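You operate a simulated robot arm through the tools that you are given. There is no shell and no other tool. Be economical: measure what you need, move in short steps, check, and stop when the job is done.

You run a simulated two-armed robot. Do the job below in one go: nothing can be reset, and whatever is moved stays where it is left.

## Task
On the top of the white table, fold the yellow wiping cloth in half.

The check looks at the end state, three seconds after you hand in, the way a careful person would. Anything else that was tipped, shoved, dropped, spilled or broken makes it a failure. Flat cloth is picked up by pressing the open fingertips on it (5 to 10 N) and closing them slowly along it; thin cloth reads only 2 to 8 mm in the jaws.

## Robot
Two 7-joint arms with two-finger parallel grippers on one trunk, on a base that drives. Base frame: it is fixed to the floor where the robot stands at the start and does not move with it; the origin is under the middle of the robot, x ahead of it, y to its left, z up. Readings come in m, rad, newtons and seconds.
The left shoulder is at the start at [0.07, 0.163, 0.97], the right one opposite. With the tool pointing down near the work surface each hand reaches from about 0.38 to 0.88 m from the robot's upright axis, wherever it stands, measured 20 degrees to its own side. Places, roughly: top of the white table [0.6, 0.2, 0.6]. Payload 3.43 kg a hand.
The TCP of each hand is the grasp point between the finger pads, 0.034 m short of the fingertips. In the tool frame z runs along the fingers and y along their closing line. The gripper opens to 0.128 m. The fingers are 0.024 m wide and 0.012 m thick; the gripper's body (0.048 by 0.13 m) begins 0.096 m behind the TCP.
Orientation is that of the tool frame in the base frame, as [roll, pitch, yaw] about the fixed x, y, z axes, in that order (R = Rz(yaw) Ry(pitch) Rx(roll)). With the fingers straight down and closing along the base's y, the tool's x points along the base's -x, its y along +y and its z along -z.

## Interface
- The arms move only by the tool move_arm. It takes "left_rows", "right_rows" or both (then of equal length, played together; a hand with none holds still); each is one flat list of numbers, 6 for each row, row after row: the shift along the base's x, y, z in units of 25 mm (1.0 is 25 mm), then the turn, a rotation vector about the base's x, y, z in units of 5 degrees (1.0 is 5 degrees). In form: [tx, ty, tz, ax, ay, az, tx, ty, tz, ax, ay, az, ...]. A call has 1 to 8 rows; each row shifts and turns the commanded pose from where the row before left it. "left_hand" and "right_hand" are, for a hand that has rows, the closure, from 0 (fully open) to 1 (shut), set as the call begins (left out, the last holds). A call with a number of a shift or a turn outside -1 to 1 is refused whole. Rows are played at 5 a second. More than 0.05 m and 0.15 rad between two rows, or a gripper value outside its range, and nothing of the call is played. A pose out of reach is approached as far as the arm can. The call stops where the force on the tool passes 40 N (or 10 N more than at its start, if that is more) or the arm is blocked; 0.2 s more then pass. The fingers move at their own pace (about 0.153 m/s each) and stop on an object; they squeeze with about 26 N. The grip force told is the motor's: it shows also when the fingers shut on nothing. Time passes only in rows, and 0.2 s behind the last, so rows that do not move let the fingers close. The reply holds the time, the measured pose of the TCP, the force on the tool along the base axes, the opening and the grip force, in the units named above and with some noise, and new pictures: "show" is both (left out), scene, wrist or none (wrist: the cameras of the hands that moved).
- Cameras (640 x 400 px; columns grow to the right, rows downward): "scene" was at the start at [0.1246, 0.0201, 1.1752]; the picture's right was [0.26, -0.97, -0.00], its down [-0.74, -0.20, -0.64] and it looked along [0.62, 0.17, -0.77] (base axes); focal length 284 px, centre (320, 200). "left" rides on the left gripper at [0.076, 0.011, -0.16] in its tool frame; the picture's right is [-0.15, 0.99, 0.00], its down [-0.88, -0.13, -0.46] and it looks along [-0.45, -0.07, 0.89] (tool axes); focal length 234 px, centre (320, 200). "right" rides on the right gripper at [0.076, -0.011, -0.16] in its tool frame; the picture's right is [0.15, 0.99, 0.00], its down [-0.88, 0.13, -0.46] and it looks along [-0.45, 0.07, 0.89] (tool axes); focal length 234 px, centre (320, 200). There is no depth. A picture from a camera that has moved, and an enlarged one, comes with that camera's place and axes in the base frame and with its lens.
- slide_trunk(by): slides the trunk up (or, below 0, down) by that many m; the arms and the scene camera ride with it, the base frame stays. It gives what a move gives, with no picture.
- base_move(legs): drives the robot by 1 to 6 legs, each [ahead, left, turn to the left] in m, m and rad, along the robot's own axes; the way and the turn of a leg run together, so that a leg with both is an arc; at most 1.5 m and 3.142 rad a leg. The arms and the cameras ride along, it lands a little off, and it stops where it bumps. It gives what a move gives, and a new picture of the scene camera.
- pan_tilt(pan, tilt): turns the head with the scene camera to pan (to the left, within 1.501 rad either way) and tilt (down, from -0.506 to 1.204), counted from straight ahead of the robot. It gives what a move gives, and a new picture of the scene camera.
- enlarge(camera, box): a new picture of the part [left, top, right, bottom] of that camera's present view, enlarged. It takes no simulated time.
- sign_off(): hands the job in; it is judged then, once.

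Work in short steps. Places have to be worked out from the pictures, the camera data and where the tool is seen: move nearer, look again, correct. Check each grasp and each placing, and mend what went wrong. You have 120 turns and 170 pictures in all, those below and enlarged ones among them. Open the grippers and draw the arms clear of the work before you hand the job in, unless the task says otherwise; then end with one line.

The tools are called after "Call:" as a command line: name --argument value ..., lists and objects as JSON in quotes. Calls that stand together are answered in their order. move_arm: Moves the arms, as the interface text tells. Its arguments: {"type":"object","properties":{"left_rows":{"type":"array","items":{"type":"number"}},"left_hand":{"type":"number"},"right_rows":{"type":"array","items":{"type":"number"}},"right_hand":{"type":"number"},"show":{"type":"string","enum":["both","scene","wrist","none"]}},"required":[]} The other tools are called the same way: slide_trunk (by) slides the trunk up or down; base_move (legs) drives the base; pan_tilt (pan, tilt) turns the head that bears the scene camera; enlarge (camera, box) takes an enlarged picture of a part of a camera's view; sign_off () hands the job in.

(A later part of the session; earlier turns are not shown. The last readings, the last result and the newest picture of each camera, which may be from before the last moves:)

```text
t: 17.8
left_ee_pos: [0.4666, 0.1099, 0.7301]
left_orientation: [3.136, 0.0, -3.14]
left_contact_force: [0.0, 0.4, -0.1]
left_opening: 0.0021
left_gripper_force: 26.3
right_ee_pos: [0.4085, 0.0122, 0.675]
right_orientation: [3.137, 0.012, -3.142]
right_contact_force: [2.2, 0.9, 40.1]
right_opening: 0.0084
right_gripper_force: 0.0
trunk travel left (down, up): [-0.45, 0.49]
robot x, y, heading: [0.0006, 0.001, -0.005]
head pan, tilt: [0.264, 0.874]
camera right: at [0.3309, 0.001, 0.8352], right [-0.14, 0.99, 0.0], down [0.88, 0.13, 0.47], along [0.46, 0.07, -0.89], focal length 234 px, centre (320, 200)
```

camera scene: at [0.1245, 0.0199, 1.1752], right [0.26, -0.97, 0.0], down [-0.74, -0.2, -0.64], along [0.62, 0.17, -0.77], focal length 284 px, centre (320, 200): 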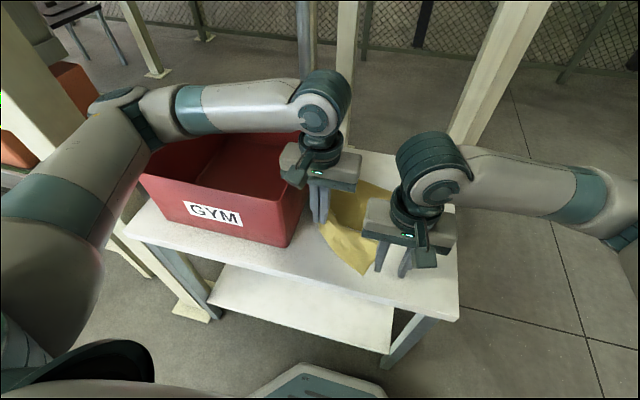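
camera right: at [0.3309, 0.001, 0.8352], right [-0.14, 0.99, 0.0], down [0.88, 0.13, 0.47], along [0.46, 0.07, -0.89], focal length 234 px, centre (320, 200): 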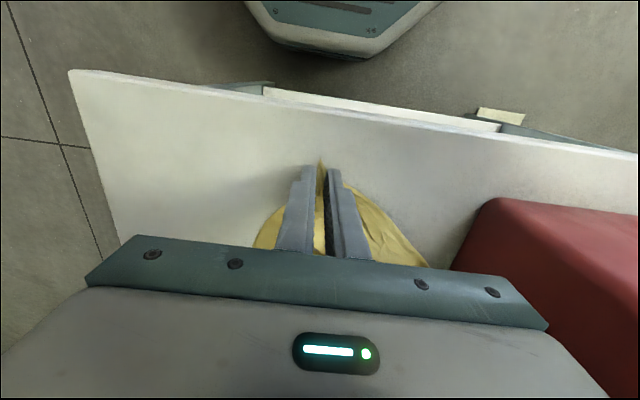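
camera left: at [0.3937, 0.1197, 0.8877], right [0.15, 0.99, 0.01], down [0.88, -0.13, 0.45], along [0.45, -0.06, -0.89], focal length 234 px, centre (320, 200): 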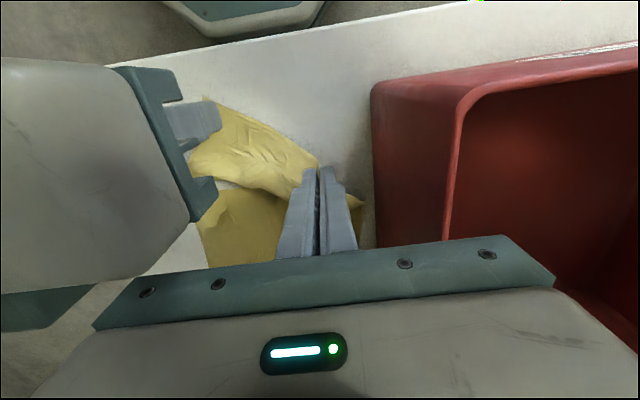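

Force is growing to 40 N while the cloth bunches, so I ease up about 1 mm while closing fully, then lift a little.

Call:
move_arm --right_rows '[0, 0, 0.04, 0, 0, 0, 0, 0, 0, 0, 0, 0, 0, 0, 0, 0, 0, 0]' --right_hand 1 --show "none"

Call:
move_arm --right_rows '[0, 0, 0.4, 0, 0, 0, 0, 0, 0.6, 0, 0, 0, 0, 0, 0.2, 0, 0, 0]'

```text
t: 18.6
left_ee_pos: [0.4682, 0.1095, 0.7293]
left_orientation: [3.137, 0.001, -3.14]
left_contact_force: [0.4, 0.8, -0.6]
left_opening: 0.0018
left_gripper_force: 26.1
right_ee_pos: [0.4065, 0.0118, 0.6741]
right_orientation: [3.139, 0.008, 3.138]
right_contact_force: [-0.3, 3.9, 37.9]
right_opening: 0.0
right_gripper_force: 26.2
trunk travel left (down, up): [-0.45, 0.49]
robot x, y, heading: [-0.0009, 0.001, 0.008]
head pan, tilt: [0.264, 0.874]
```

```text
t: 19.4
left_ee_pos: [0.4695, 0.1113, 0.7279]
left_orientation: [3.135, 0.0, 3.141]
left_contact_force: [-1.0, 0.3, 0.0]
left_opening: 0.0021
left_gripper_force: 25.6
right_ee_pos: [0.4075, 0.0116, 0.7029]
right_orientation: [3.141, 0.005, 3.138]
right_contact_force: [-0.7, 0.1, -0.3]
right_opening: 0.0
right_gripper_force: 26.1
trunk travel left (down, up): [-0.45, 0.49]
robot x, y, heading: [-0.0018, 0.001, 0.009]
head pan, tilt: [0.264, 0.874]
camera scene: at [0.1245, 0.0199, 1.1751], right [0.26, -0.97, 0.0], down [-0.74, -0.2, -0.64], along [0.62, 0.17, -0.77], focal length 284 px, centre (320, 200)
camera right: at [0.3323, 0.0002, 0.8635], right [-0.14, 0.99, 0.0], down [0.88, 0.13, 0.46], along [0.46, 0.07, -0.89], focal length 234 px, centre (320, 200)
```

scene: 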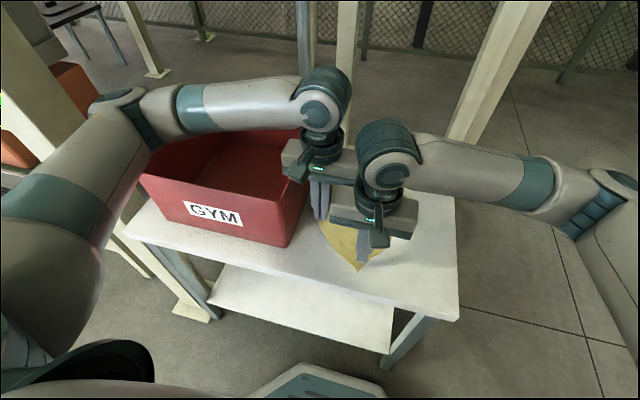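
right: 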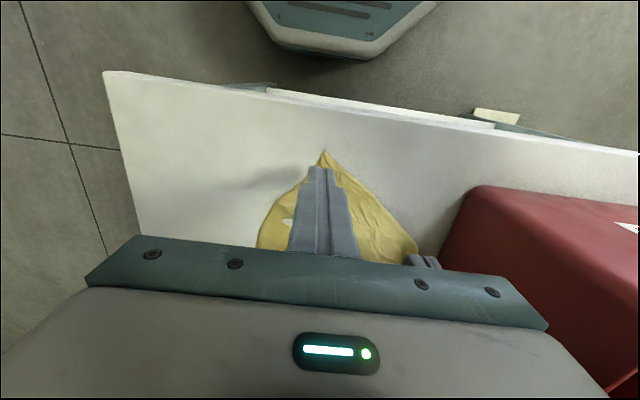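

It slipped again, likely from pressing too hard. I reopen wider, shift slightly further inside the corner, and will press only 5–10 N this time; left nudges 1 cm forward for clearance.

Call:
move_arm --left_rows '[0.4, 0, 0, 0, 0, 0, 0, 0, 0, 0, 0, 0, 0, 0, 0, 0, 0, 0]' --right_rows '[0, 0, 0.2, 0, 0, 0, 0.35, 0.35, 0, 0, 0, 0, 0, 0, 0, 0, 0, 0]' --right_hand 0.76 --show "none"

Call:
enlarge --camera "right" --box '[240, 120, 480, 270]'

Call:
enlarge --camera "left" --box '[160, 80, 400, 270]'

```text
t: 20.2
left_ee_pos: [0.4791, 0.1098, 0.7278]
left_orientation: [3.135, -0.003, -3.141]
left_contact_force: [0.1, -0.3, -0.1]
left_opening: 0.002
left_gripper_force: 25.9
right_ee_pos: [0.4195, 0.0199, 0.7095]
right_orientation: [3.141, 0.005, 3.139]
right_contact_force: [-0.5, -0.7, 0.7]
right_opening: 0.0307
right_gripper_force: 0.0
trunk travel left (down, up): [-0.45, 0.49]
robot x, y, heading: [-0.0004, -0.0015, 0.001]
head pan, tilt: [0.264, 0.874]
```

```text
2.67 times, centred on (360, 195) of right
camera zoom: at [0.342, 0.0092, 0.8694], right [-0.14, 0.99, 0.0], down [0.88, 0.13, 0.46], along [0.46, 0.07, -0.89], focal length 624 px, centre (213, 213)
```

zoom: 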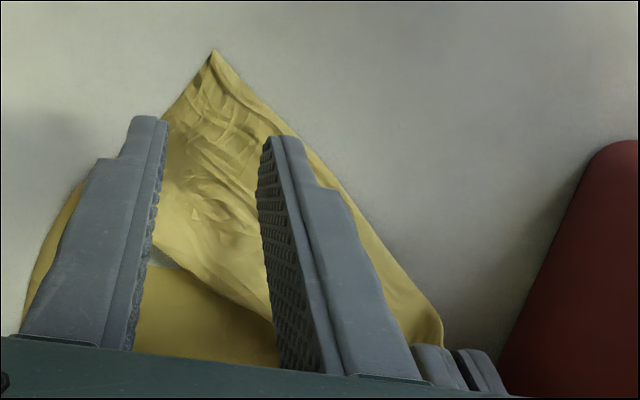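

```text
2.11 times, centred on (280, 175) of left
camera zoom: at [0.4041, 0.1192, 0.8877], right [0.15, 0.99, 0.01], down [0.88, -0.13, 0.45], along [0.45, -0.06, -0.89], focal length 493 px, centre (404, 253)
```

zoom: 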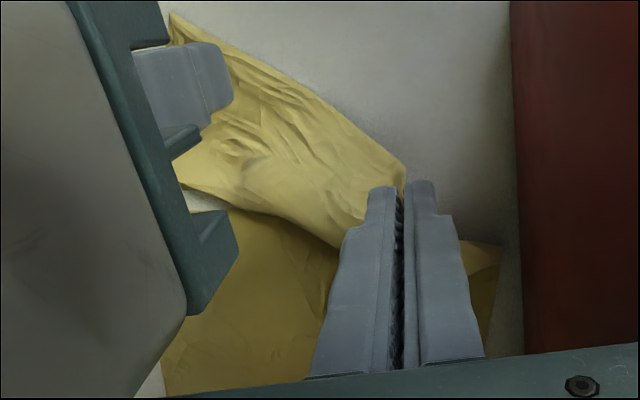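

Fingers straddle the corner well inside. I lower gently, stopping just before contact.

Call:
move_arm --right_rows '[0, 0, -0.6, 0, 0, 0, 0, 0, -0.5, 0, 0, 0, 0, 0, -0.12, 0, 0, 0, 0, 0, 0, 0, 0, 0]' --show "none"

```text
t: 21.2
left_ee_pos: [0.4805, 0.109, 0.7286]
left_orientation: [3.137, -0.001, -3.139]
left_contact_force: [-0.4, -0.1, -0.4]
left_opening: 0.0022
left_gripper_force: 26.0
right_ee_pos: [0.4181, 0.0192, 0.6781]
right_orientation: [3.138, 0.006, 3.14]
right_contact_force: [-0.1, -0.5, 0.1]
right_opening: 0.0303
right_gripper_force: 0.1
trunk travel left (down, up): [-0.45, 0.49]
robot x, y, heading: [0.0014, 0.0013, 0.001]
head pan, tilt: [0.264, 0.874]
```

No contact yet; one small step.

Call:
move_arm --right_rows '[0, 0, -0.1, 0, 0, 0, 0, 0, 0, 0, 0, 0]' --show "none"

```text
t: 21.8
left_ee_pos: [0.4802, 0.11, 0.7273]
left_orientation: [3.137, -0.002, -3.14]
left_contact_force: [0.2, 0.1, 0.8]
left_opening: 0.0017
left_gripper_force: 25.2
right_ee_pos: [0.4178, 0.0191, 0.6758]
right_orientation: [3.139, 0.005, 3.139]
right_contact_force: [-0.4, -1.4, 0.4]
right_opening: 0.0306
right_gripper_force: 0.1
trunk travel left (down, up): [-0.45, 0.49]
robot x, y, heading: [0.0009, 0.0005, -0.001]
head pan, tilt: [0.264, 0.874]
```

Call:
move_arm --right_rows '[0, 0, -0.06, 0, 0, 0, 0, 0, 0, 0, 0, 0]' --show "none"

```text
t: 22.4
left_ee_pos: [0.48, 0.1096, 0.7274]
left_orientation: [3.134, -0.001, -3.14]
left_contact_force: [-0.5, -0.2, -0.8]
left_opening: 0.0018
left_gripper_force: 25.5
right_ee_pos: [0.4175, 0.0202, 0.6749]
right_orientation: [3.141, 0.006, 3.139]
right_contact_force: [1.3, -2.3, 10.1]
right_opening: 0.0308
right_gripper_force: 0.1
trunk travel left (down, up): [-0.45, 0.49]
robot x, y, heading: [-0.0019, 0.003, 0.003]
head pan, tilt: [0.264, 0.874]
```

The right now presses at 10 N. I close in small increments, checking force at each.

Call:
move_arm --right_rows '[0, 0, 0, 0, 0, 0]' --right_hand 0.8 --show "none"

Call:
move_arm --right_rows '[0, 0, 0.01, 0, 0, 0]' --right_hand 0.84 --show "none"

Call:
enlarge --camera "right" --box '[240, 120, 480, 270]'

```text
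t: 22.8
left_ee_pos: [0.4801, 0.1095, 0.7287]
left_orientation: [3.136, 0.0, -3.14]
left_contact_force: [0.6, -1.0, -0.5]
left_opening: 0.002
left_gripper_force: 25.9
right_ee_pos: [0.4172, 0.0213, 0.6743]
right_orientation: [3.139, 0.007, 3.141]
right_contact_force: [1.3, 1.3, 11.7]
right_opening: 0.0249
right_gripper_force: 0.1
trunk travel left (down, up): [-0.45, 0.49]
robot x, y, heading: [0.0007, 0.0004, -0.003]
head pan, tilt: [0.264, 0.874]
```

```text
t: 23.2
left_ee_pos: [0.4776, 0.1102, 0.7286]
left_orientation: [3.137, 0.0, -3.139]
left_contact_force: [-0.1, 0.4, 0.8]
left_opening: 0.0019
left_gripper_force: 26.1
right_ee_pos: [0.4168, 0.0206, 0.6757]
right_orientation: [3.139, 0.008, 3.141]
right_contact_force: [0.8, -0.8, 14.5]
right_opening: 0.0196
right_gripper_force: 0.1
trunk travel left (down, up): [-0.45, 0.49]
robot x, y, heading: [0.0026, 0.0026, 0.0]
head pan, tilt: [0.264, 0.874]
```

```text
2.67 times, centred on (360, 195) of right
camera zoom: at [0.3405, 0.0099, 0.8356], right [-0.14, 0.99, 0.0], down [0.88, 0.13, 0.46], along [0.46, 0.07, -0.89], focal length 624 px, centre (213, 213)
```

zoom: 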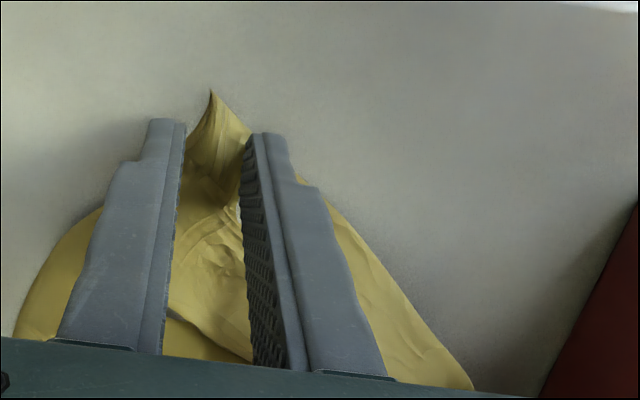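

A ridge is forming well between the fingers. I continue closing at about 10 N.

Call:
move_arm --right_rows '[0, 0, 0.015, 0, 0, 0]' --right_hand 0.88 --show "none"

Call:
move_arm --right_rows '[0, 0, 0.015, 0, 0, 0]' --right_hand 0.92 --show "none"

Call:
move_arm --right_rows '[0, 0, 0, 0, 0, 0]' --right_hand 0.96 --show "none"

Call:
enlarge --camera "right" --box '[240, 120, 480, 270]'

```text
t: 23.6
left_ee_pos: [0.48, 0.1102, 0.7283]
left_orientation: [3.138, 0.0, -3.141]
left_contact_force: [0.0, -0.6, 0.6]
left_opening: 0.0017
left_gripper_force: 26.2
right_ee_pos: [0.4165, 0.0213, 0.6748]
right_orientation: [3.14, 0.006, 3.139]
right_contact_force: [0.9, 0.7, 16.5]
right_opening: 0.0142
right_gripper_force: 0.0
trunk travel left (down, up): [-0.45, 0.49]
robot x, y, heading: [-0.0029, -0.001, -0.001]
head pan, tilt: [0.264, 0.874]
```

```text
t: 24.0
left_ee_pos: [0.4788, 0.1106, 0.7285]
left_orientation: [3.136, 0.002, 3.141]
left_contact_force: [-0.6, -0.5, 0.3]
left_opening: 0.0021
left_gripper_force: 26.4
right_ee_pos: [0.4182, 0.0194, 0.6755]
right_orientation: [3.139, 0.007, -3.14]
right_contact_force: [1.0, 0.9, 13.1]
right_opening: 0.0097
right_gripper_force: 0.1
trunk travel left (down, up): [-0.45, 0.49]
robot x, y, heading: [-0.0032, 0.0017, -0.0]
head pan, tilt: [0.264, 0.874]
```

```text
t: 24.4
left_ee_pos: [0.4782, 0.1104, 0.7284]
left_orientation: [3.137, 0.0, -3.14]
left_contact_force: [-0.5, -1.4, -0.7]
left_opening: 0.0017
left_gripper_force: 26.3
right_ee_pos: [0.4169, 0.02, 0.6745]
right_orientation: [3.141, 0.006, 3.139]
right_contact_force: [0.5, 0.9, 11.6]
right_opening: 0.0048
right_gripper_force: 0.0
trunk travel left (down, up): [-0.45, 0.49]
robot x, y, heading: [-0.0028, -0.0013, 0.001]
head pan, tilt: [0.264, 0.874]
```

```text
2.67 times, centred on (360, 195) of right
camera zoom: at [0.3408, 0.009, 0.8357], right [-0.14, 0.99, 0.0], down [0.88, 0.13, 0.46], along [0.46, 0.07, -0.89], focal length 624 px, centre (213, 213)
```

zoom: 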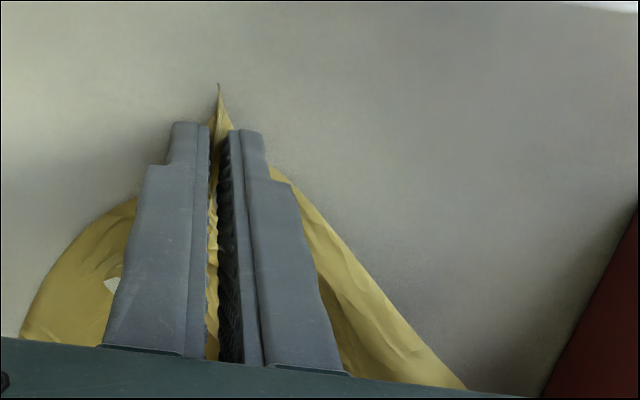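

Cloth stands between the jaws; I close fully and lift slightly.

Call:
move_arm --right_rows '[0, 0, 0, 0, 0, 0, 0, 0, 0, 0, 0, 0]' --right_hand 1 --show "none"

Call:
move_arm --right_rows '[0, 0, 0.4, 0, 0, 0, 0, 0, 0.6, 0, 0, 0, 0, 0, 0.2, 0, 0, 0]'

Call:
enlarge --camera "right" --box '[240, 120, 480, 270]'

```text
t: 25.0
left_ee_pos: [0.4781, 0.1088, 0.7284]
left_orientation: [3.137, -0.001, 3.14]
left_contact_force: [-1.6, -1.3, -1.0]
left_opening: 0.002
left_gripper_force: 26.3
right_ee_pos: [0.4177, 0.0199, 0.6746]
right_orientation: [3.14, 0.008, 3.14]
right_contact_force: [1.2, 1.9, 11.5]
right_opening: 0.0021
right_gripper_force: 26.2
trunk travel left (down, up): [-0.45, 0.49]
robot x, y, heading: [0.0003, -0.0009, 0.002]
head pan, tilt: [0.264, 0.874]
```

```text
t: 25.8
left_ee_pos: [0.4786, 0.1099, 0.7287]
left_orientation: [3.136, -0.004, -3.14]
left_contact_force: [-0.7, -0.2, 0.0]
left_opening: 0.002
left_gripper_force: 26.2
right_ee_pos: [0.4172, 0.0206, 0.7035]
right_orientation: [-3.141, 0.005, 3.139]
right_contact_force: [-0.2, -0.4, -0.1]
right_opening: 0.0019
right_gripper_force: 26.3
trunk travel left (down, up): [-0.45, 0.49]
robot x, y, heading: [0.0021, 0.0009, 0.003]
head pan, tilt: [0.264, 0.874]
camera scene: at [0.1245, 0.0199, 1.1752], right [0.26, -0.97, 0.0], down [-0.74, -0.2, -0.64], along [0.62, 0.17, -0.77], focal length 284 px, centre (320, 200)
camera right: at [0.341, 0.0095, 0.8654], right [-0.14, 0.99, 0.0], down [0.88, 0.13, 0.46], along [0.46, 0.07, -0.89], focal length 234 px, centre (320, 200)
```

scene: 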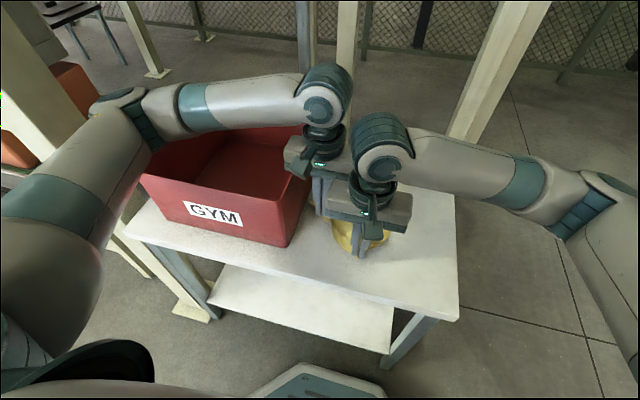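
right: 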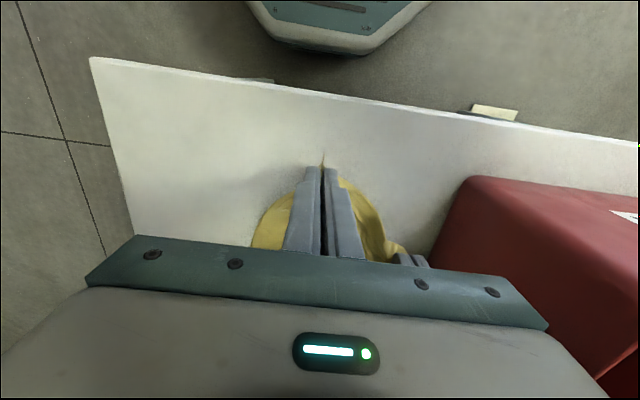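

```text
2.67 times, centred on (360, 195) of right
camera zoom: at [0.341, 0.0095, 0.8654], right [-0.14, 0.99, 0.0], down [0.88, 0.13, 0.46], along [0.46, 0.07, -0.89], focal length 624 px, centre (213, 213)
```

zoom: 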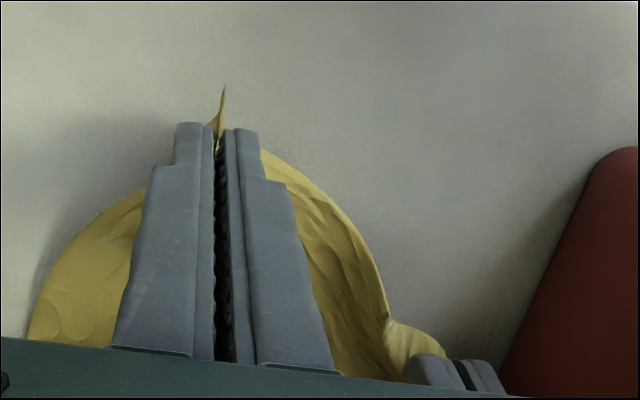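

Both hands hold cloth now (2 mm each). I lift slightly and spread the right hand back outward to straighten the edge, then line the hands up in x.

Call:
move_arm --left_rows '[0, 0, 0.2, 0, 0, 0, 0, 0, 0.2, 0, 0, 0, 0, 0, 0.2, 0, 0, 0, 0, 0, 0, 0, 0, 0, 0, 0, 0, 0, 0, 0, -0.3, -0.2, 0, 0, 0, 0, -0.3, -0.2, 0, 0, 0, 0, -0.3, -0.2, 0, 0, 0, 0]' --right_rows '[0, -0.4, 0.4, 0, 0, 0, 0, -0.6, 0.4, 0, 0, 0, 0, -0.7, 0.4, 0, 0, 0, 0, -0.8, 0.2, 0, 0, 0, 0, -0.6, 0.2, 0, 0, 0, 0.3, -0.2, 0, 0, 0, 0, 0.3, 0, 0, 0, 0, 0, 0.3, 0, 0, 0, 0, 0]'

```text
t: 26.7
left_ee_pos: [0.4768, 0.1032, 0.7419]
left_orientation: [-3.128, -0.007, 3.129]
left_contact_force: [-10.0, -19.6, -0.9]
left_opening: 0.0018
left_gripper_force: 25.8
right_ee_pos: [0.4179, -0.0199, 0.7403]
right_orientation: [3.12, 0.016, 3.137]
right_contact_force: [8.8, 20.8, -0.6]
right_opening: 0.0022
right_gripper_force: 26.1
trunk travel left (down, up): [-0.45, 0.49]
robot x, y, heading: [0.0002, 0.001, 0.001]
head pan, tilt: [0.264, 0.874]
stopped in row 4 (left hand): the force on the tool passed its limit (the readings are from after the stop); the commanded pose is now the measured one
camera scene: at [0.1245, 0.0196, 1.1752], right [0.26, -0.97, 0.0], down [-0.74, -0.2, -0.64], along [0.62, 0.17, -0.77], focal length 284 px, centre (320, 200)
camera right: at [0.3405, -0.0331, 0.8989], right [-0.14, 0.99, 0.02], down [0.87, 0.12, 0.47], along [0.46, 0.08, -0.88], focal length 234 px, centre (320, 200)
camera left: at [0.4016, 0.1162, 0.9022], right [0.16, 0.99, -0.01], down [0.88, -0.13, 0.45], along [0.44, -0.08, -0.89], focal length 234 px, centre (320, 200)
```

scene: 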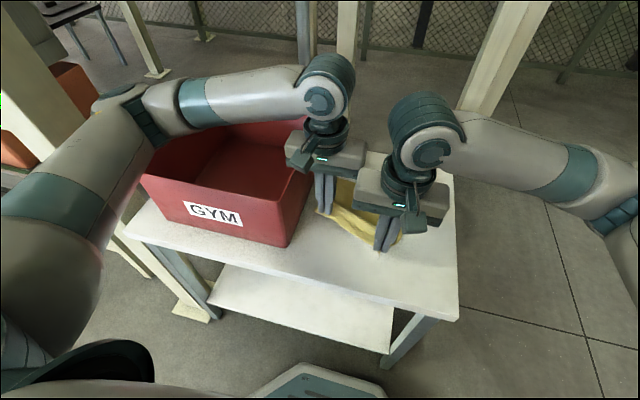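
right: 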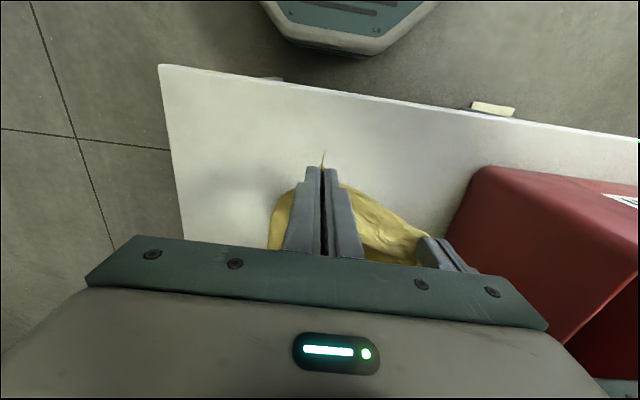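
left: 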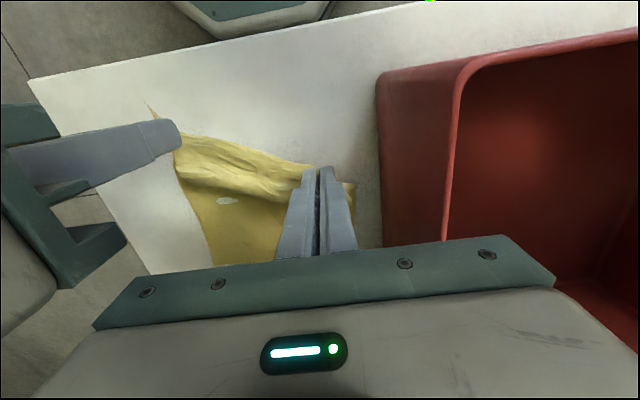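

The gripped edge is taut with the hands 0.136 m apart. I rotate the pair back into line along y around that separation, centred near y=0.

Call:
move_arm --left_rows '[-0.29, -0.3, 0, 0, 0, 0, -0.29, -0.3, 0, 0, 0, 0, -0.3, -0.38, 0, 0, 0, 0, -0.3, -0.38, 0, 0, 0, 0]' --right_rows '[0.29, -0.47, 0, 0, 0, 0, 0.29, -0.47, 0, 0, 0, 0, 0.29, -0.45, 0, 0, 0, 0, 0.29, -0.45, 0, 0, 0, 0]'

```text
t: 27.7
left_ee_pos: [0.4468, 0.0691, 0.7427]
left_orientation: [-3.127, -0.004, 3.135]
left_contact_force: [2.2, -39.5, -0.2]
left_opening: 0.0025
left_gripper_force: 26.3
right_ee_pos: [0.4448, -0.0657, 0.7404]
right_orientation: [3.119, 0.012, 3.141]
right_contact_force: [-1.0, 39.2, -0.4]
right_opening: 0.0024
right_gripper_force: 25.8
trunk travel left (down, up): [-0.45, 0.49]
robot x, y, heading: [-0.0011, 0.0004, 0.001]
head pan, tilt: [0.264, 0.874]
camera scene: at [0.1246, 0.0194, 1.1752], right [0.26, -0.97, 0.0], down [-0.74, -0.2, -0.64], along [0.62, 0.17, -0.77], focal length 284 px, centre (320, 200)
camera right: at [0.3683, -0.0809, 0.8992], right [-0.15, 0.99, 0.02], down [0.88, 0.12, 0.47], along [0.46, 0.09, -0.88], focal length 234 px, centre (320, 200)
camera left: at [0.3723, 0.0826, 0.9021], right [0.15, 0.99, -0.02], down [0.88, -0.13, 0.45], along [0.45, -0.08, -0.89], focal length 234 px, centre (320, 200)
```

scene: 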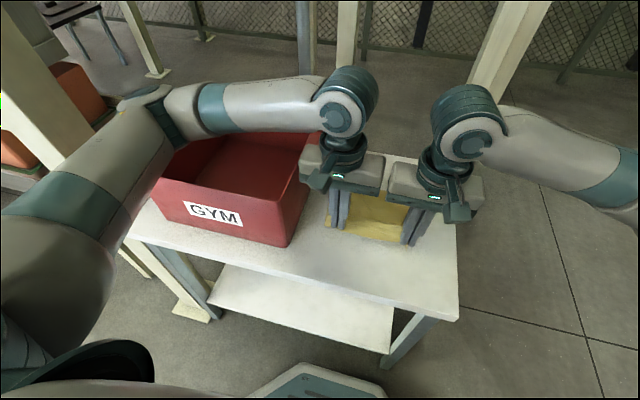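
right: 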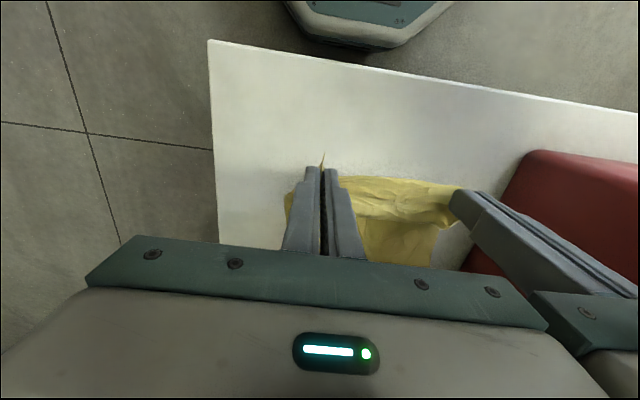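
left: 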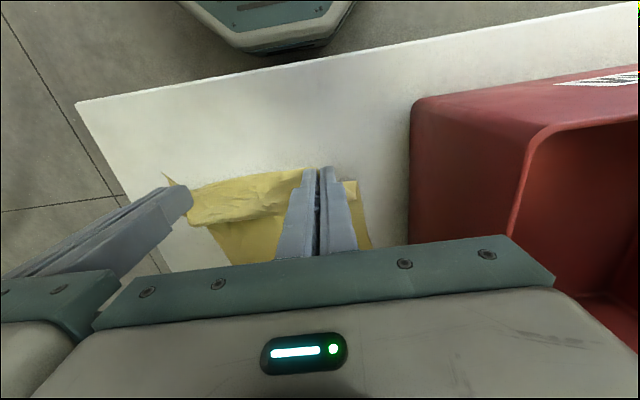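

Aligned, but tension is ~39 N, so I ease the hands together slightly, then inspect the cloth.

Call:
move_arm --left_rows '[0, -0.08, 0, 0, 0, 0, 0, 0, 0, 0, 0, 0]' --right_rows '[0, 0.08, 0, 0, 0, 0, 0, 0, 0, 0, 0, 0]' --show "none"

Call:
enlarge --camera "scene" --box '[280, 140, 480, 270]'

Call:
enlarge --camera "left" --box '[160, 140, 400, 290]'

```text
t: 28.3
left_ee_pos: [0.4464, 0.069, 0.7423]
left_orientation: [-3.129, -0.005, 3.134]
left_contact_force: [2.1, -30.4, -0.4]
left_opening: 0.0022
left_gripper_force: 26.5
right_ee_pos: [0.447, -0.0654, 0.7389]
right_orientation: [3.122, 0.01, 3.138]
right_contact_force: [-1.6, 29.3, 0.3]
right_opening: 0.0023
right_gripper_force: 26.5
trunk travel left (down, up): [-0.45, 0.49]
robot x, y, heading: [-0.0018, -0.0012, -0.001]
head pan, tilt: [0.264, 0.874]
```

```text
3.08 times, centred on (380, 205) of scene
camera zoom: at [0.1245, 0.02, 1.1752], right [0.26, -0.97, 0.0], down [-0.74, -0.2, -0.64], along [0.62, 0.17, -0.77], focal length 875 px, centre (135, 185)
```

zoom: 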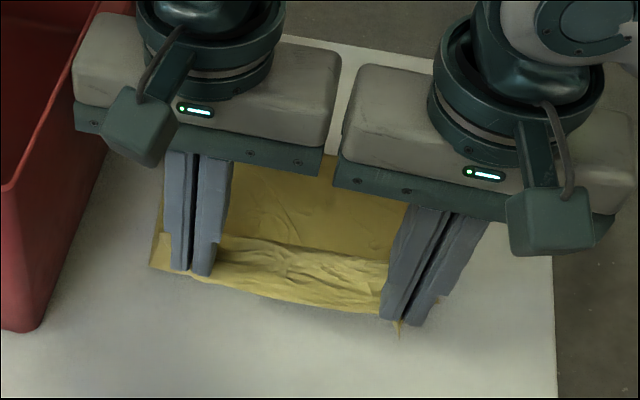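

```text
2.67 times, centred on (280, 215) of left
camera zoom: at [0.3725, 0.0815, 0.9019], right [0.15, 0.99, -0.01], down [0.88, -0.13, 0.45], along [0.45, -0.08, -0.89], focal length 624 px, centre (427, 160)
```

zoom: 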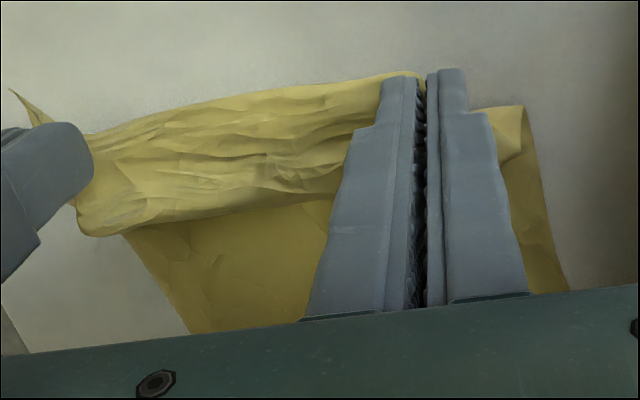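

The edge is held evenly with the cloth draped behind. I ease tension a touch more and lift straight up to about z=0.80 to see the lower half.

Call:
move_arm --left_rows '[0, -0.1, 0.7, 0, 0, 0, 0, 0, 0.8, 0, 0, 0, 0, 0, 0.8, 0, 0, 0, 0, 0, 0, 0, 0, 0]' --right_rows '[0, 0.1, 0.7, 0, 0, 0, 0, 0, 0.8, 0, 0, 0, 0, 0, 0.8, 0, 0, 0, 0, 0, 0, 0, 0, 0]'

```text
t: 29.3
left_ee_pos: [0.4487, 0.0679, 0.7997]
left_orientation: [-3.133, -0.006, 3.135]
left_contact_force: [1.1, -17.4, -1.2]
left_opening: 0.0019
left_gripper_force: 26.5
right_ee_pos: [0.4469, -0.0635, 0.7952]
right_orientation: [3.124, 0.012, 3.139]
right_contact_force: [-0.4, 15.8, 0.5]
right_opening: 0.0023
right_gripper_force: 26.0
trunk travel left (down, up): [-0.45, 0.49]
robot x, y, heading: [0.0021, -0.0, -0.002]
head pan, tilt: [0.264, 0.874]
camera scene: at [0.1249, 0.0198, 1.1751], right [0.26, -0.97, 0.0], down [-0.74, -0.2, -0.64], along [0.62, 0.17, -0.77], focal length 284 px, centre (320, 200)
camera right: at [0.37, -0.0752, 0.9554], right [-0.14, 0.99, 0.01], down [0.88, 0.12, 0.47], along [0.46, 0.08, -0.88], focal length 234 px, centre (320, 200)
camera left: at [0.3737, 0.0798, 0.9594], right [0.15, 0.99, -0.01], down [0.88, -0.13, 0.45], along [0.45, -0.08, -0.89], focal length 234 px, centre (320, 200)
```

scene: 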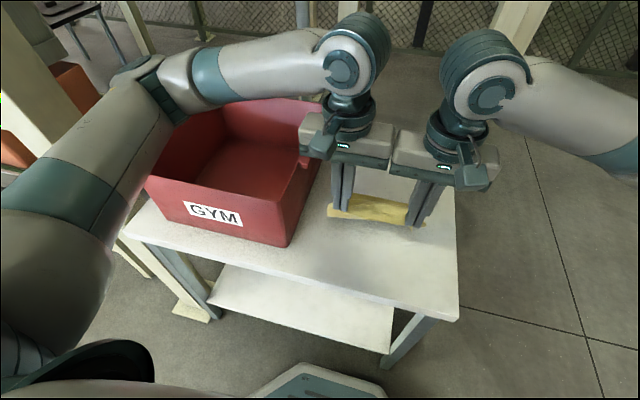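
right: 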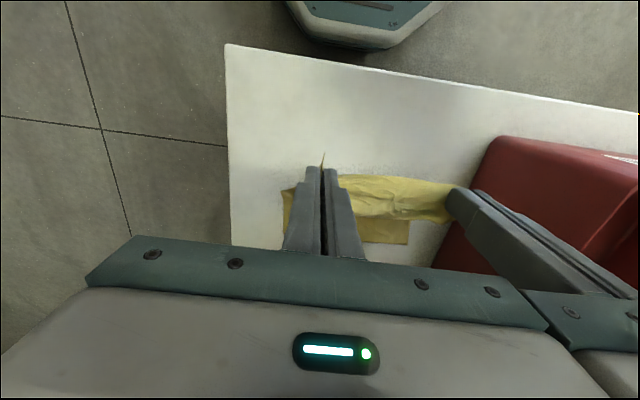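
left: 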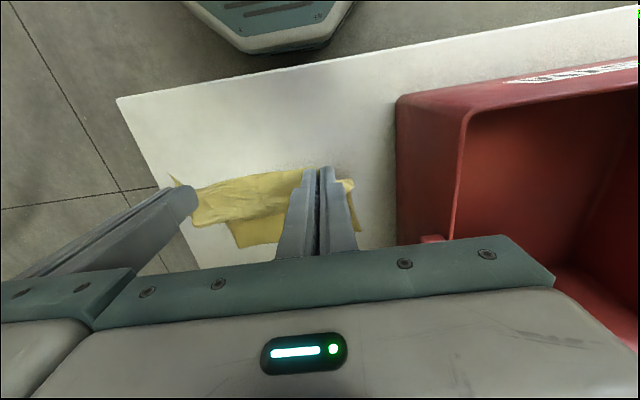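

Wrist views put the lower half's far edge at x≈0.595, y −0.106 to 0.11, with about half the cloth on the table and the hands centred. I sweep the held edge forward in an arc toward x≈0.585, stopping a few cm above the table.

Call:
move_arm --left_rows '[0.88, 0, -0.1, 0, 0, 0, 0.92, 0, -0.28, 0, 0, 0, 0.92, 0, -0.4, 0, 0, 0, 0.88, 0, -0.6, 0, 0, 0, 0.72, 0, -0.68, 0, 0, 0, 0.56, 0, -0.72, 0, 0, 0, 0.4, 0, -0.72, 0, 0, 0, 0.2, 0, -0.48, 0, 0, 0]' --right_rows '[0.88, 0, -0.1, 0, 0, 0, 0.92, 0, -0.28, 0, 0, 0, 0.92, 0, -0.4, 0, 0, 0, 0.88, 0, -0.6, 0, 0, 0, 0.72, 0, -0.68, 0, 0, 0, 0.56, 0, -0.72, 0, 0, 0, 0.4, 0, -0.72, 0, 0, 0, 0.2, 0, -0.4, 0, 0, 0]'

Call:
enlarge --camera "scene" --box '[280, 100, 480, 240]'

```text
t: 31.1
left_ee_pos: [0.5857, 0.0666, 0.7006]
left_orientation: [-3.133, -0.005, 3.131]
left_contact_force: [0.9, -14.6, -1.1]
left_opening: 0.002
left_gripper_force: 25.7
right_ee_pos: [0.5839, -0.0629, 0.698]
right_orientation: [3.126, 0.012, 3.14]
right_contact_force: [-0.6, 13.7, -0.6]
right_opening: 0.002
right_gripper_force: 25.7
trunk travel left (down, up): [-0.45, 0.49]
robot x, y, heading: [0.0013, -0.0015, -0.003]
head pan, tilt: [0.264, 0.874]
camera scene: at [0.1248, 0.0199, 1.1752], right [0.26, -0.97, 0.0], down [-0.74, -0.2, -0.64], along [0.62, 0.17, -0.77], focal length 284 px, centre (320, 200)
camera right: at [0.5068, -0.0757, 0.8582], right [-0.14, 0.99, 0.01], down [0.88, 0.12, 0.47], along [0.46, 0.08, -0.88], focal length 234 px, centre (320, 200)
camera left: at [0.5106, 0.0794, 0.8605], right [0.15, 0.99, -0.01], down [0.88, -0.13, 0.45], along [0.45, -0.08, -0.89], focal length 234 px, centre (320, 200)
```

scene: 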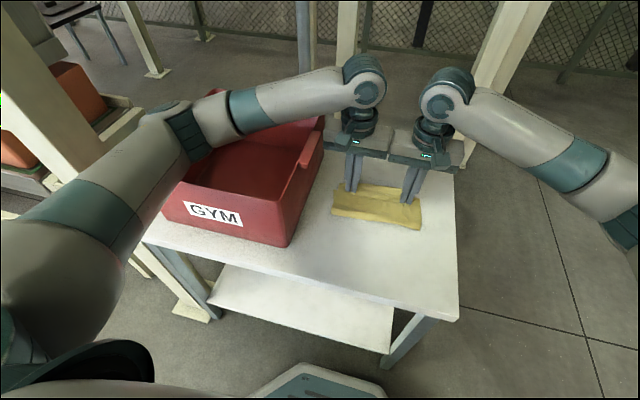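
right: 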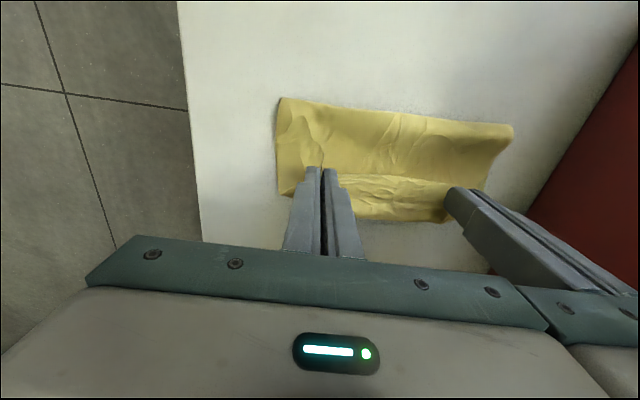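
left: 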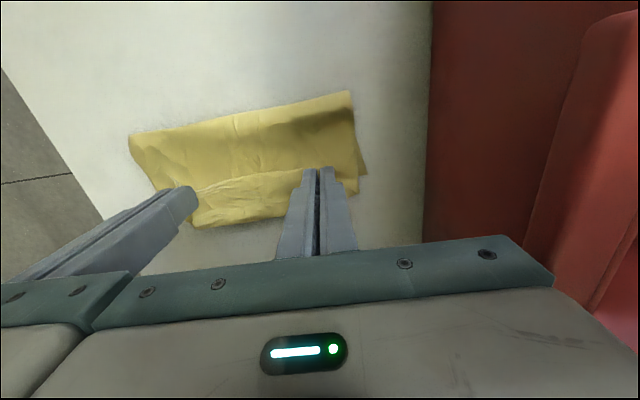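

```text
2.86 times, centred on (380, 170) of scene
camera zoom: at [0.1248, 0.0199, 1.1752], right [0.26, -0.97, 0.0], down [-0.74, -0.2, -0.64], along [0.62, 0.17, -0.77], focal length 812 px, centre (149, 286)
```

zoom: 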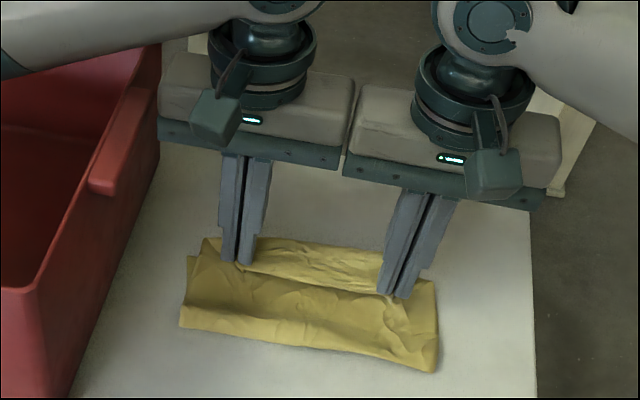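

The fold looks very good; the upper edge overhangs the lower far edge (x≈0.60) by about 2 cm. I move back 2 cm and lower to nearly the table before releasing.

Call:
move_arm --left_rows '[-0.45, 0, -0.3, 0, 0, 0, -0.45, 0, -0.35, 0, 0, 0, 0, 0, 0, 0, 0, 0]' --right_rows '[-0.45, 0, -0.3, 0, 0, 0, -0.45, 0, -0.27, 0, 0, 0, 0, 0, 0, 0, 0, 0]' --show "wrist"

Call:
enlarge --camera "scene" --box '[300, 150, 460, 250]'

```text
t: 31.9
left_ee_pos: [0.5612, 0.0658, 0.6836]
left_orientation: [-3.134, -0.003, 3.135]
left_contact_force: [1.3, -15.5, 4.0]
left_opening: 0.002
left_gripper_force: 25.8
right_ee_pos: [0.5613, -0.0621, 0.6838]
right_orientation: [3.125, 0.014, 3.139]
right_contact_force: [-2.0, 14.5, -0.2]
right_opening: 0.0021
right_gripper_force: 26.1
trunk travel left (down, up): [-0.45, 0.49]
robot x, y, heading: [-0.0022, -0.0015, 0.001]
head pan, tilt: [0.264, 0.874]
camera right: at [0.484, -0.0762, 0.8442], right [-0.14, 0.99, 0.01], down [0.87, 0.12, 0.47], along [0.46, 0.08, -0.88], focal length 234 px, centre (320, 200)
camera left: at [0.4866, 0.079, 0.843], right [0.15, 0.99, -0.01], down [0.88, -0.13, 0.45], along [0.45, -0.08, -0.89], focal length 234 px, centre (320, 200)
```

right: 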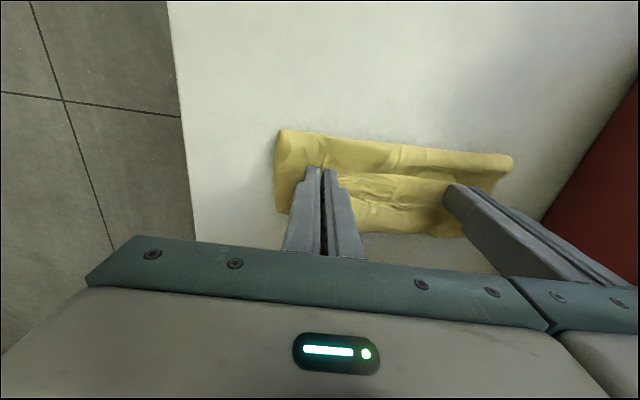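
left: 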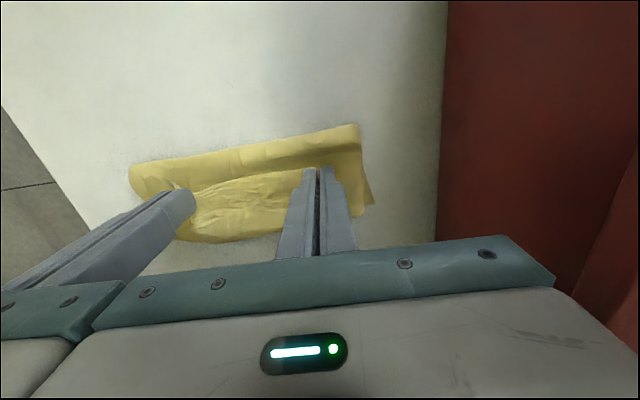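

```text
4.00 times, centred on (380, 200) of scene
camera zoom: at [0.1236, 0.0193, 1.175], right [0.26, -0.97, 0.0], down [-0.74, -0.2, -0.64], along [0.62, 0.17, -0.77], focal length 1137 px, centre (80, 200)
```

zoom: 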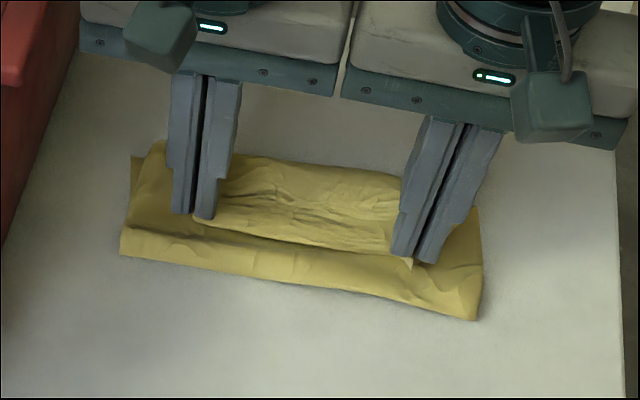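

I see the trouble: the gripped strip keeps its edge facing the robot, so folding forward makes an S-shaped band. The strip suits a fold the other way, with the free edge on the near side. I lift the whole cloth clear so I can lay its bottom half away from me and bring the held edge back toward me.

Call:
move_arm --left_rows '[0, 0, 1, 0, 0, 0, 0, 0, 1, 0, 0, 0, -0.4, 0, 1, 0, 0, 0, -0.5, 0, 1, 0, 0, 0, -0.6, 0, 1, 0, 0, 0, -0.6, 0, 1, 0, 0, 0, -0.6, 0, 1, 0, 0, 0, -0.6, 0, 1, 0, 0, 0]' --right_rows '[0, 0, 1, 0, 0, 0, 0, 0, 1, 0, 0, 0, -0.4, 0, 1, 0, 0, 0, -0.5, 0, 1, 0, 0, 0, -0.6, 0, 1, 0, 0, 0, -0.6, 0, 1, 0, 0, 0, -0.6, 0, 1, 0, 0, 0, -0.6, 0, 1, 0, 0, 0]'

```text
t: 33.7
left_ee_pos: [0.4791, 0.0669, 0.883]
left_orientation: [-3.134, -0.003, 3.133]
left_contact_force: [0.2, -13.7, -0.3]
left_opening: 0.0022
left_gripper_force: 26.3
right_ee_pos: [0.4789, -0.0621, 0.8847]
right_orientation: [3.126, 0.012, 3.138]
right_contact_force: [-0.6, 13.9, -0.1]
right_opening: 0.0022
right_gripper_force: 26.2
trunk travel left (down, up): [-0.45, 0.49]
robot x, y, heading: [0.0014, -0.0006, -0.002]
head pan, tilt: [0.264, 0.874]
camera scene: at [0.1234, 0.0199, 1.1753], right [0.26, -0.97, 0.0], down [-0.74, -0.2, -0.64], along [0.62, 0.17, -0.77], focal length 284 px, centre (320, 200)
camera right: at [0.4016, -0.075, 1.0446], right [-0.14, 0.99, 0.01], down [0.88, 0.12, 0.47], along [0.46, 0.08, -0.88], focal length 234 px, centre (320, 200)
camera left: at [0.4044, 0.0793, 1.043], right [0.15, 0.99, -0.01], down [0.88, -0.13, 0.45], along [0.45, -0.08, -0.89], focal length 234 px, centre (320, 200)
```

scene: 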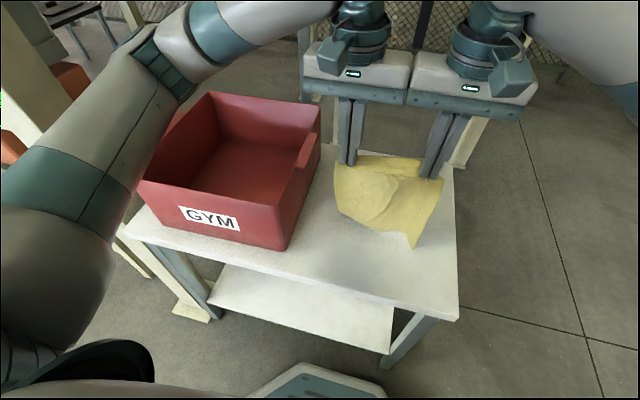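
right: 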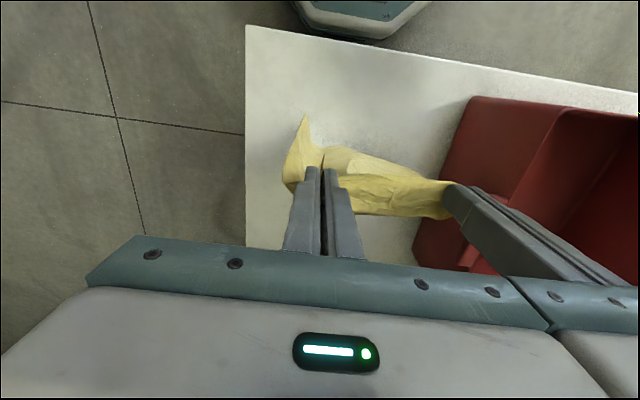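
left: 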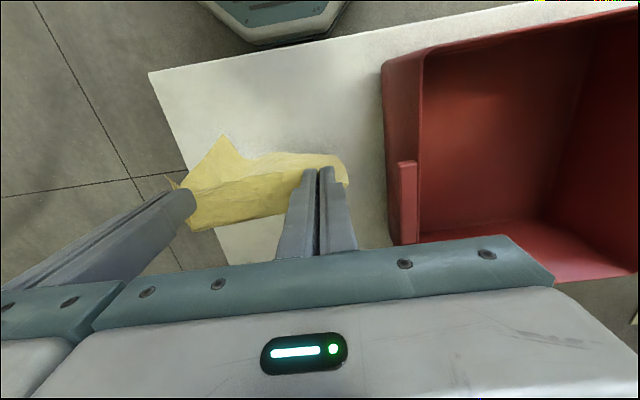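

Call:
enlarge --camera "scene" --box '[300, 130, 480, 260]'

```text
3.08 times, centred on (390, 195) of scene
camera zoom: at [0.1234, 0.0199, 1.1753], right [0.26, -0.97, 0.0], down [-0.74, -0.2, -0.64], along [0.62, 0.17, -0.77], focal length 875 px, centre (105, 215)
```

zoom: 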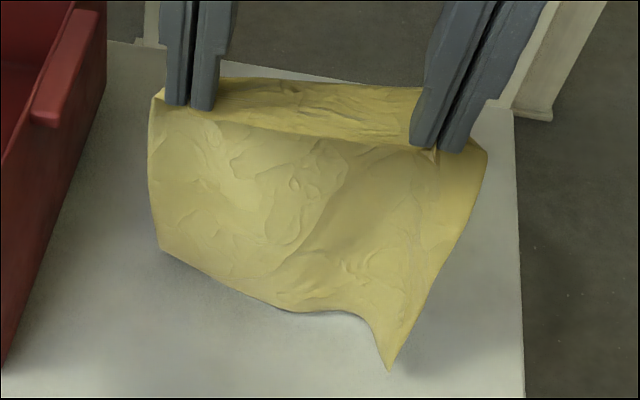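

The cloth now hangs with its tail toward the robot, which is what I need. I go forward and down so the bottom half lays on the table with its free edge near x≈0.47.

Call:
move_arm --left_rows '[0.1, 0, -0.7, 0, 0, 0, 0.4, 0, -0.7, 0, 0, 0, 0.7, 0, -0.6, 0, 0, 0, 0.8, 0, -0.5, 0, 0, 0, 0.8, 0, -0.5, 0, 0, 0, 0.8, 0, -0.4, 0, 0, 0, 0, 0, 0, 0, 0, 0]' --right_rows '[0.1, 0, -0.7, 0, 0, 0, 0.4, 0, -0.7, 0, 0, 0, 0.7, 0, -0.6, 0, 0, 0, 0.8, 0, -0.5, 0, 0, 0, 0.8, 0, -0.5, 0, 0, 0, 0.8, 0, -0.4, 0, 0, 0, 0, 0, 0, 0, 0, 0]'

Call:
enlarge --camera "scene" --box '[300, 130, 480, 260]'

```text
t: 35.3
left_ee_pos: [0.5703, 0.068, 0.7987]
left_orientation: [-3.133, -0.004, 3.136]
left_contact_force: [0.1, -12.4, 0.4]
left_opening: 0.0018
left_gripper_force: 26.0
right_ee_pos: [0.5689, -0.0607, 0.8]
right_orientation: [3.126, 0.012, 3.139]
right_contact_force: [-0.9, 13.6, -0.6]
right_opening: 0.0021
right_gripper_force: 26.1
trunk travel left (down, up): [-0.45, 0.49]
robot x, y, heading: [0.0049, 0.0013, 0.002]
head pan, tilt: [0.264, 0.874]
camera scene: at [0.1241, 0.0198, 1.1753], right [0.26, -0.97, 0.0], down [-0.74, -0.2, -0.64], along [0.62, 0.17, -0.77], focal length 284 px, centre (320, 200)
camera right: at [0.4915, -0.0742, 0.9601], right [-0.14, 0.99, 0.01], down [0.88, 0.12, 0.47], along [0.46, 0.08, -0.88], focal length 234 px, centre (320, 200)
camera left: at [0.496, 0.0804, 0.9584], right [0.15, 0.99, -0.01], down [0.88, -0.13, 0.45], along [0.45, -0.08, -0.89], focal length 234 px, centre (320, 200)
```

scene: 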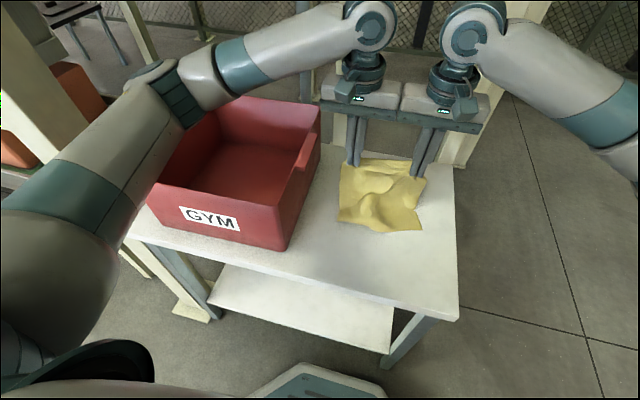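
right: 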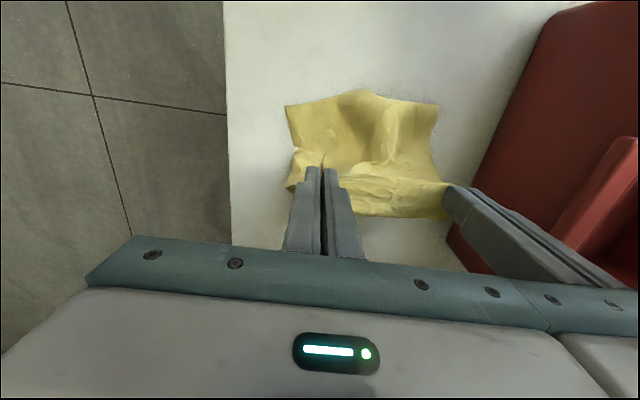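
left: 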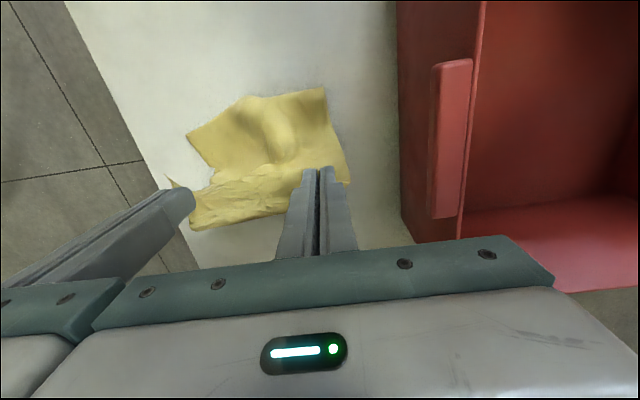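

```text
3.08 times, centred on (390, 195) of scene
camera zoom: at [0.1241, 0.0198, 1.1753], right [0.26, -0.97, 0.0], down [-0.74, -0.2, -0.64], along [0.62, 0.17, -0.77], focal length 875 px, centre (105, 215)
```

zoom: 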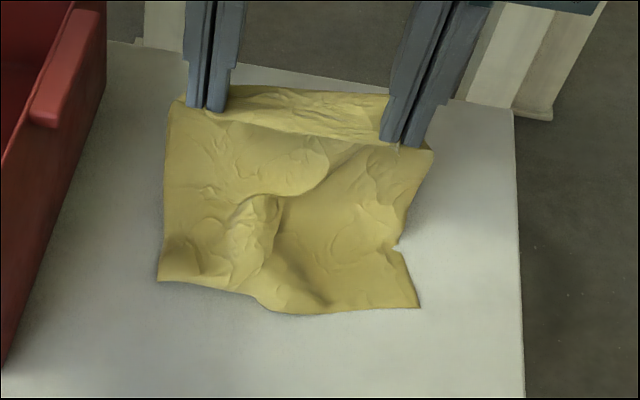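

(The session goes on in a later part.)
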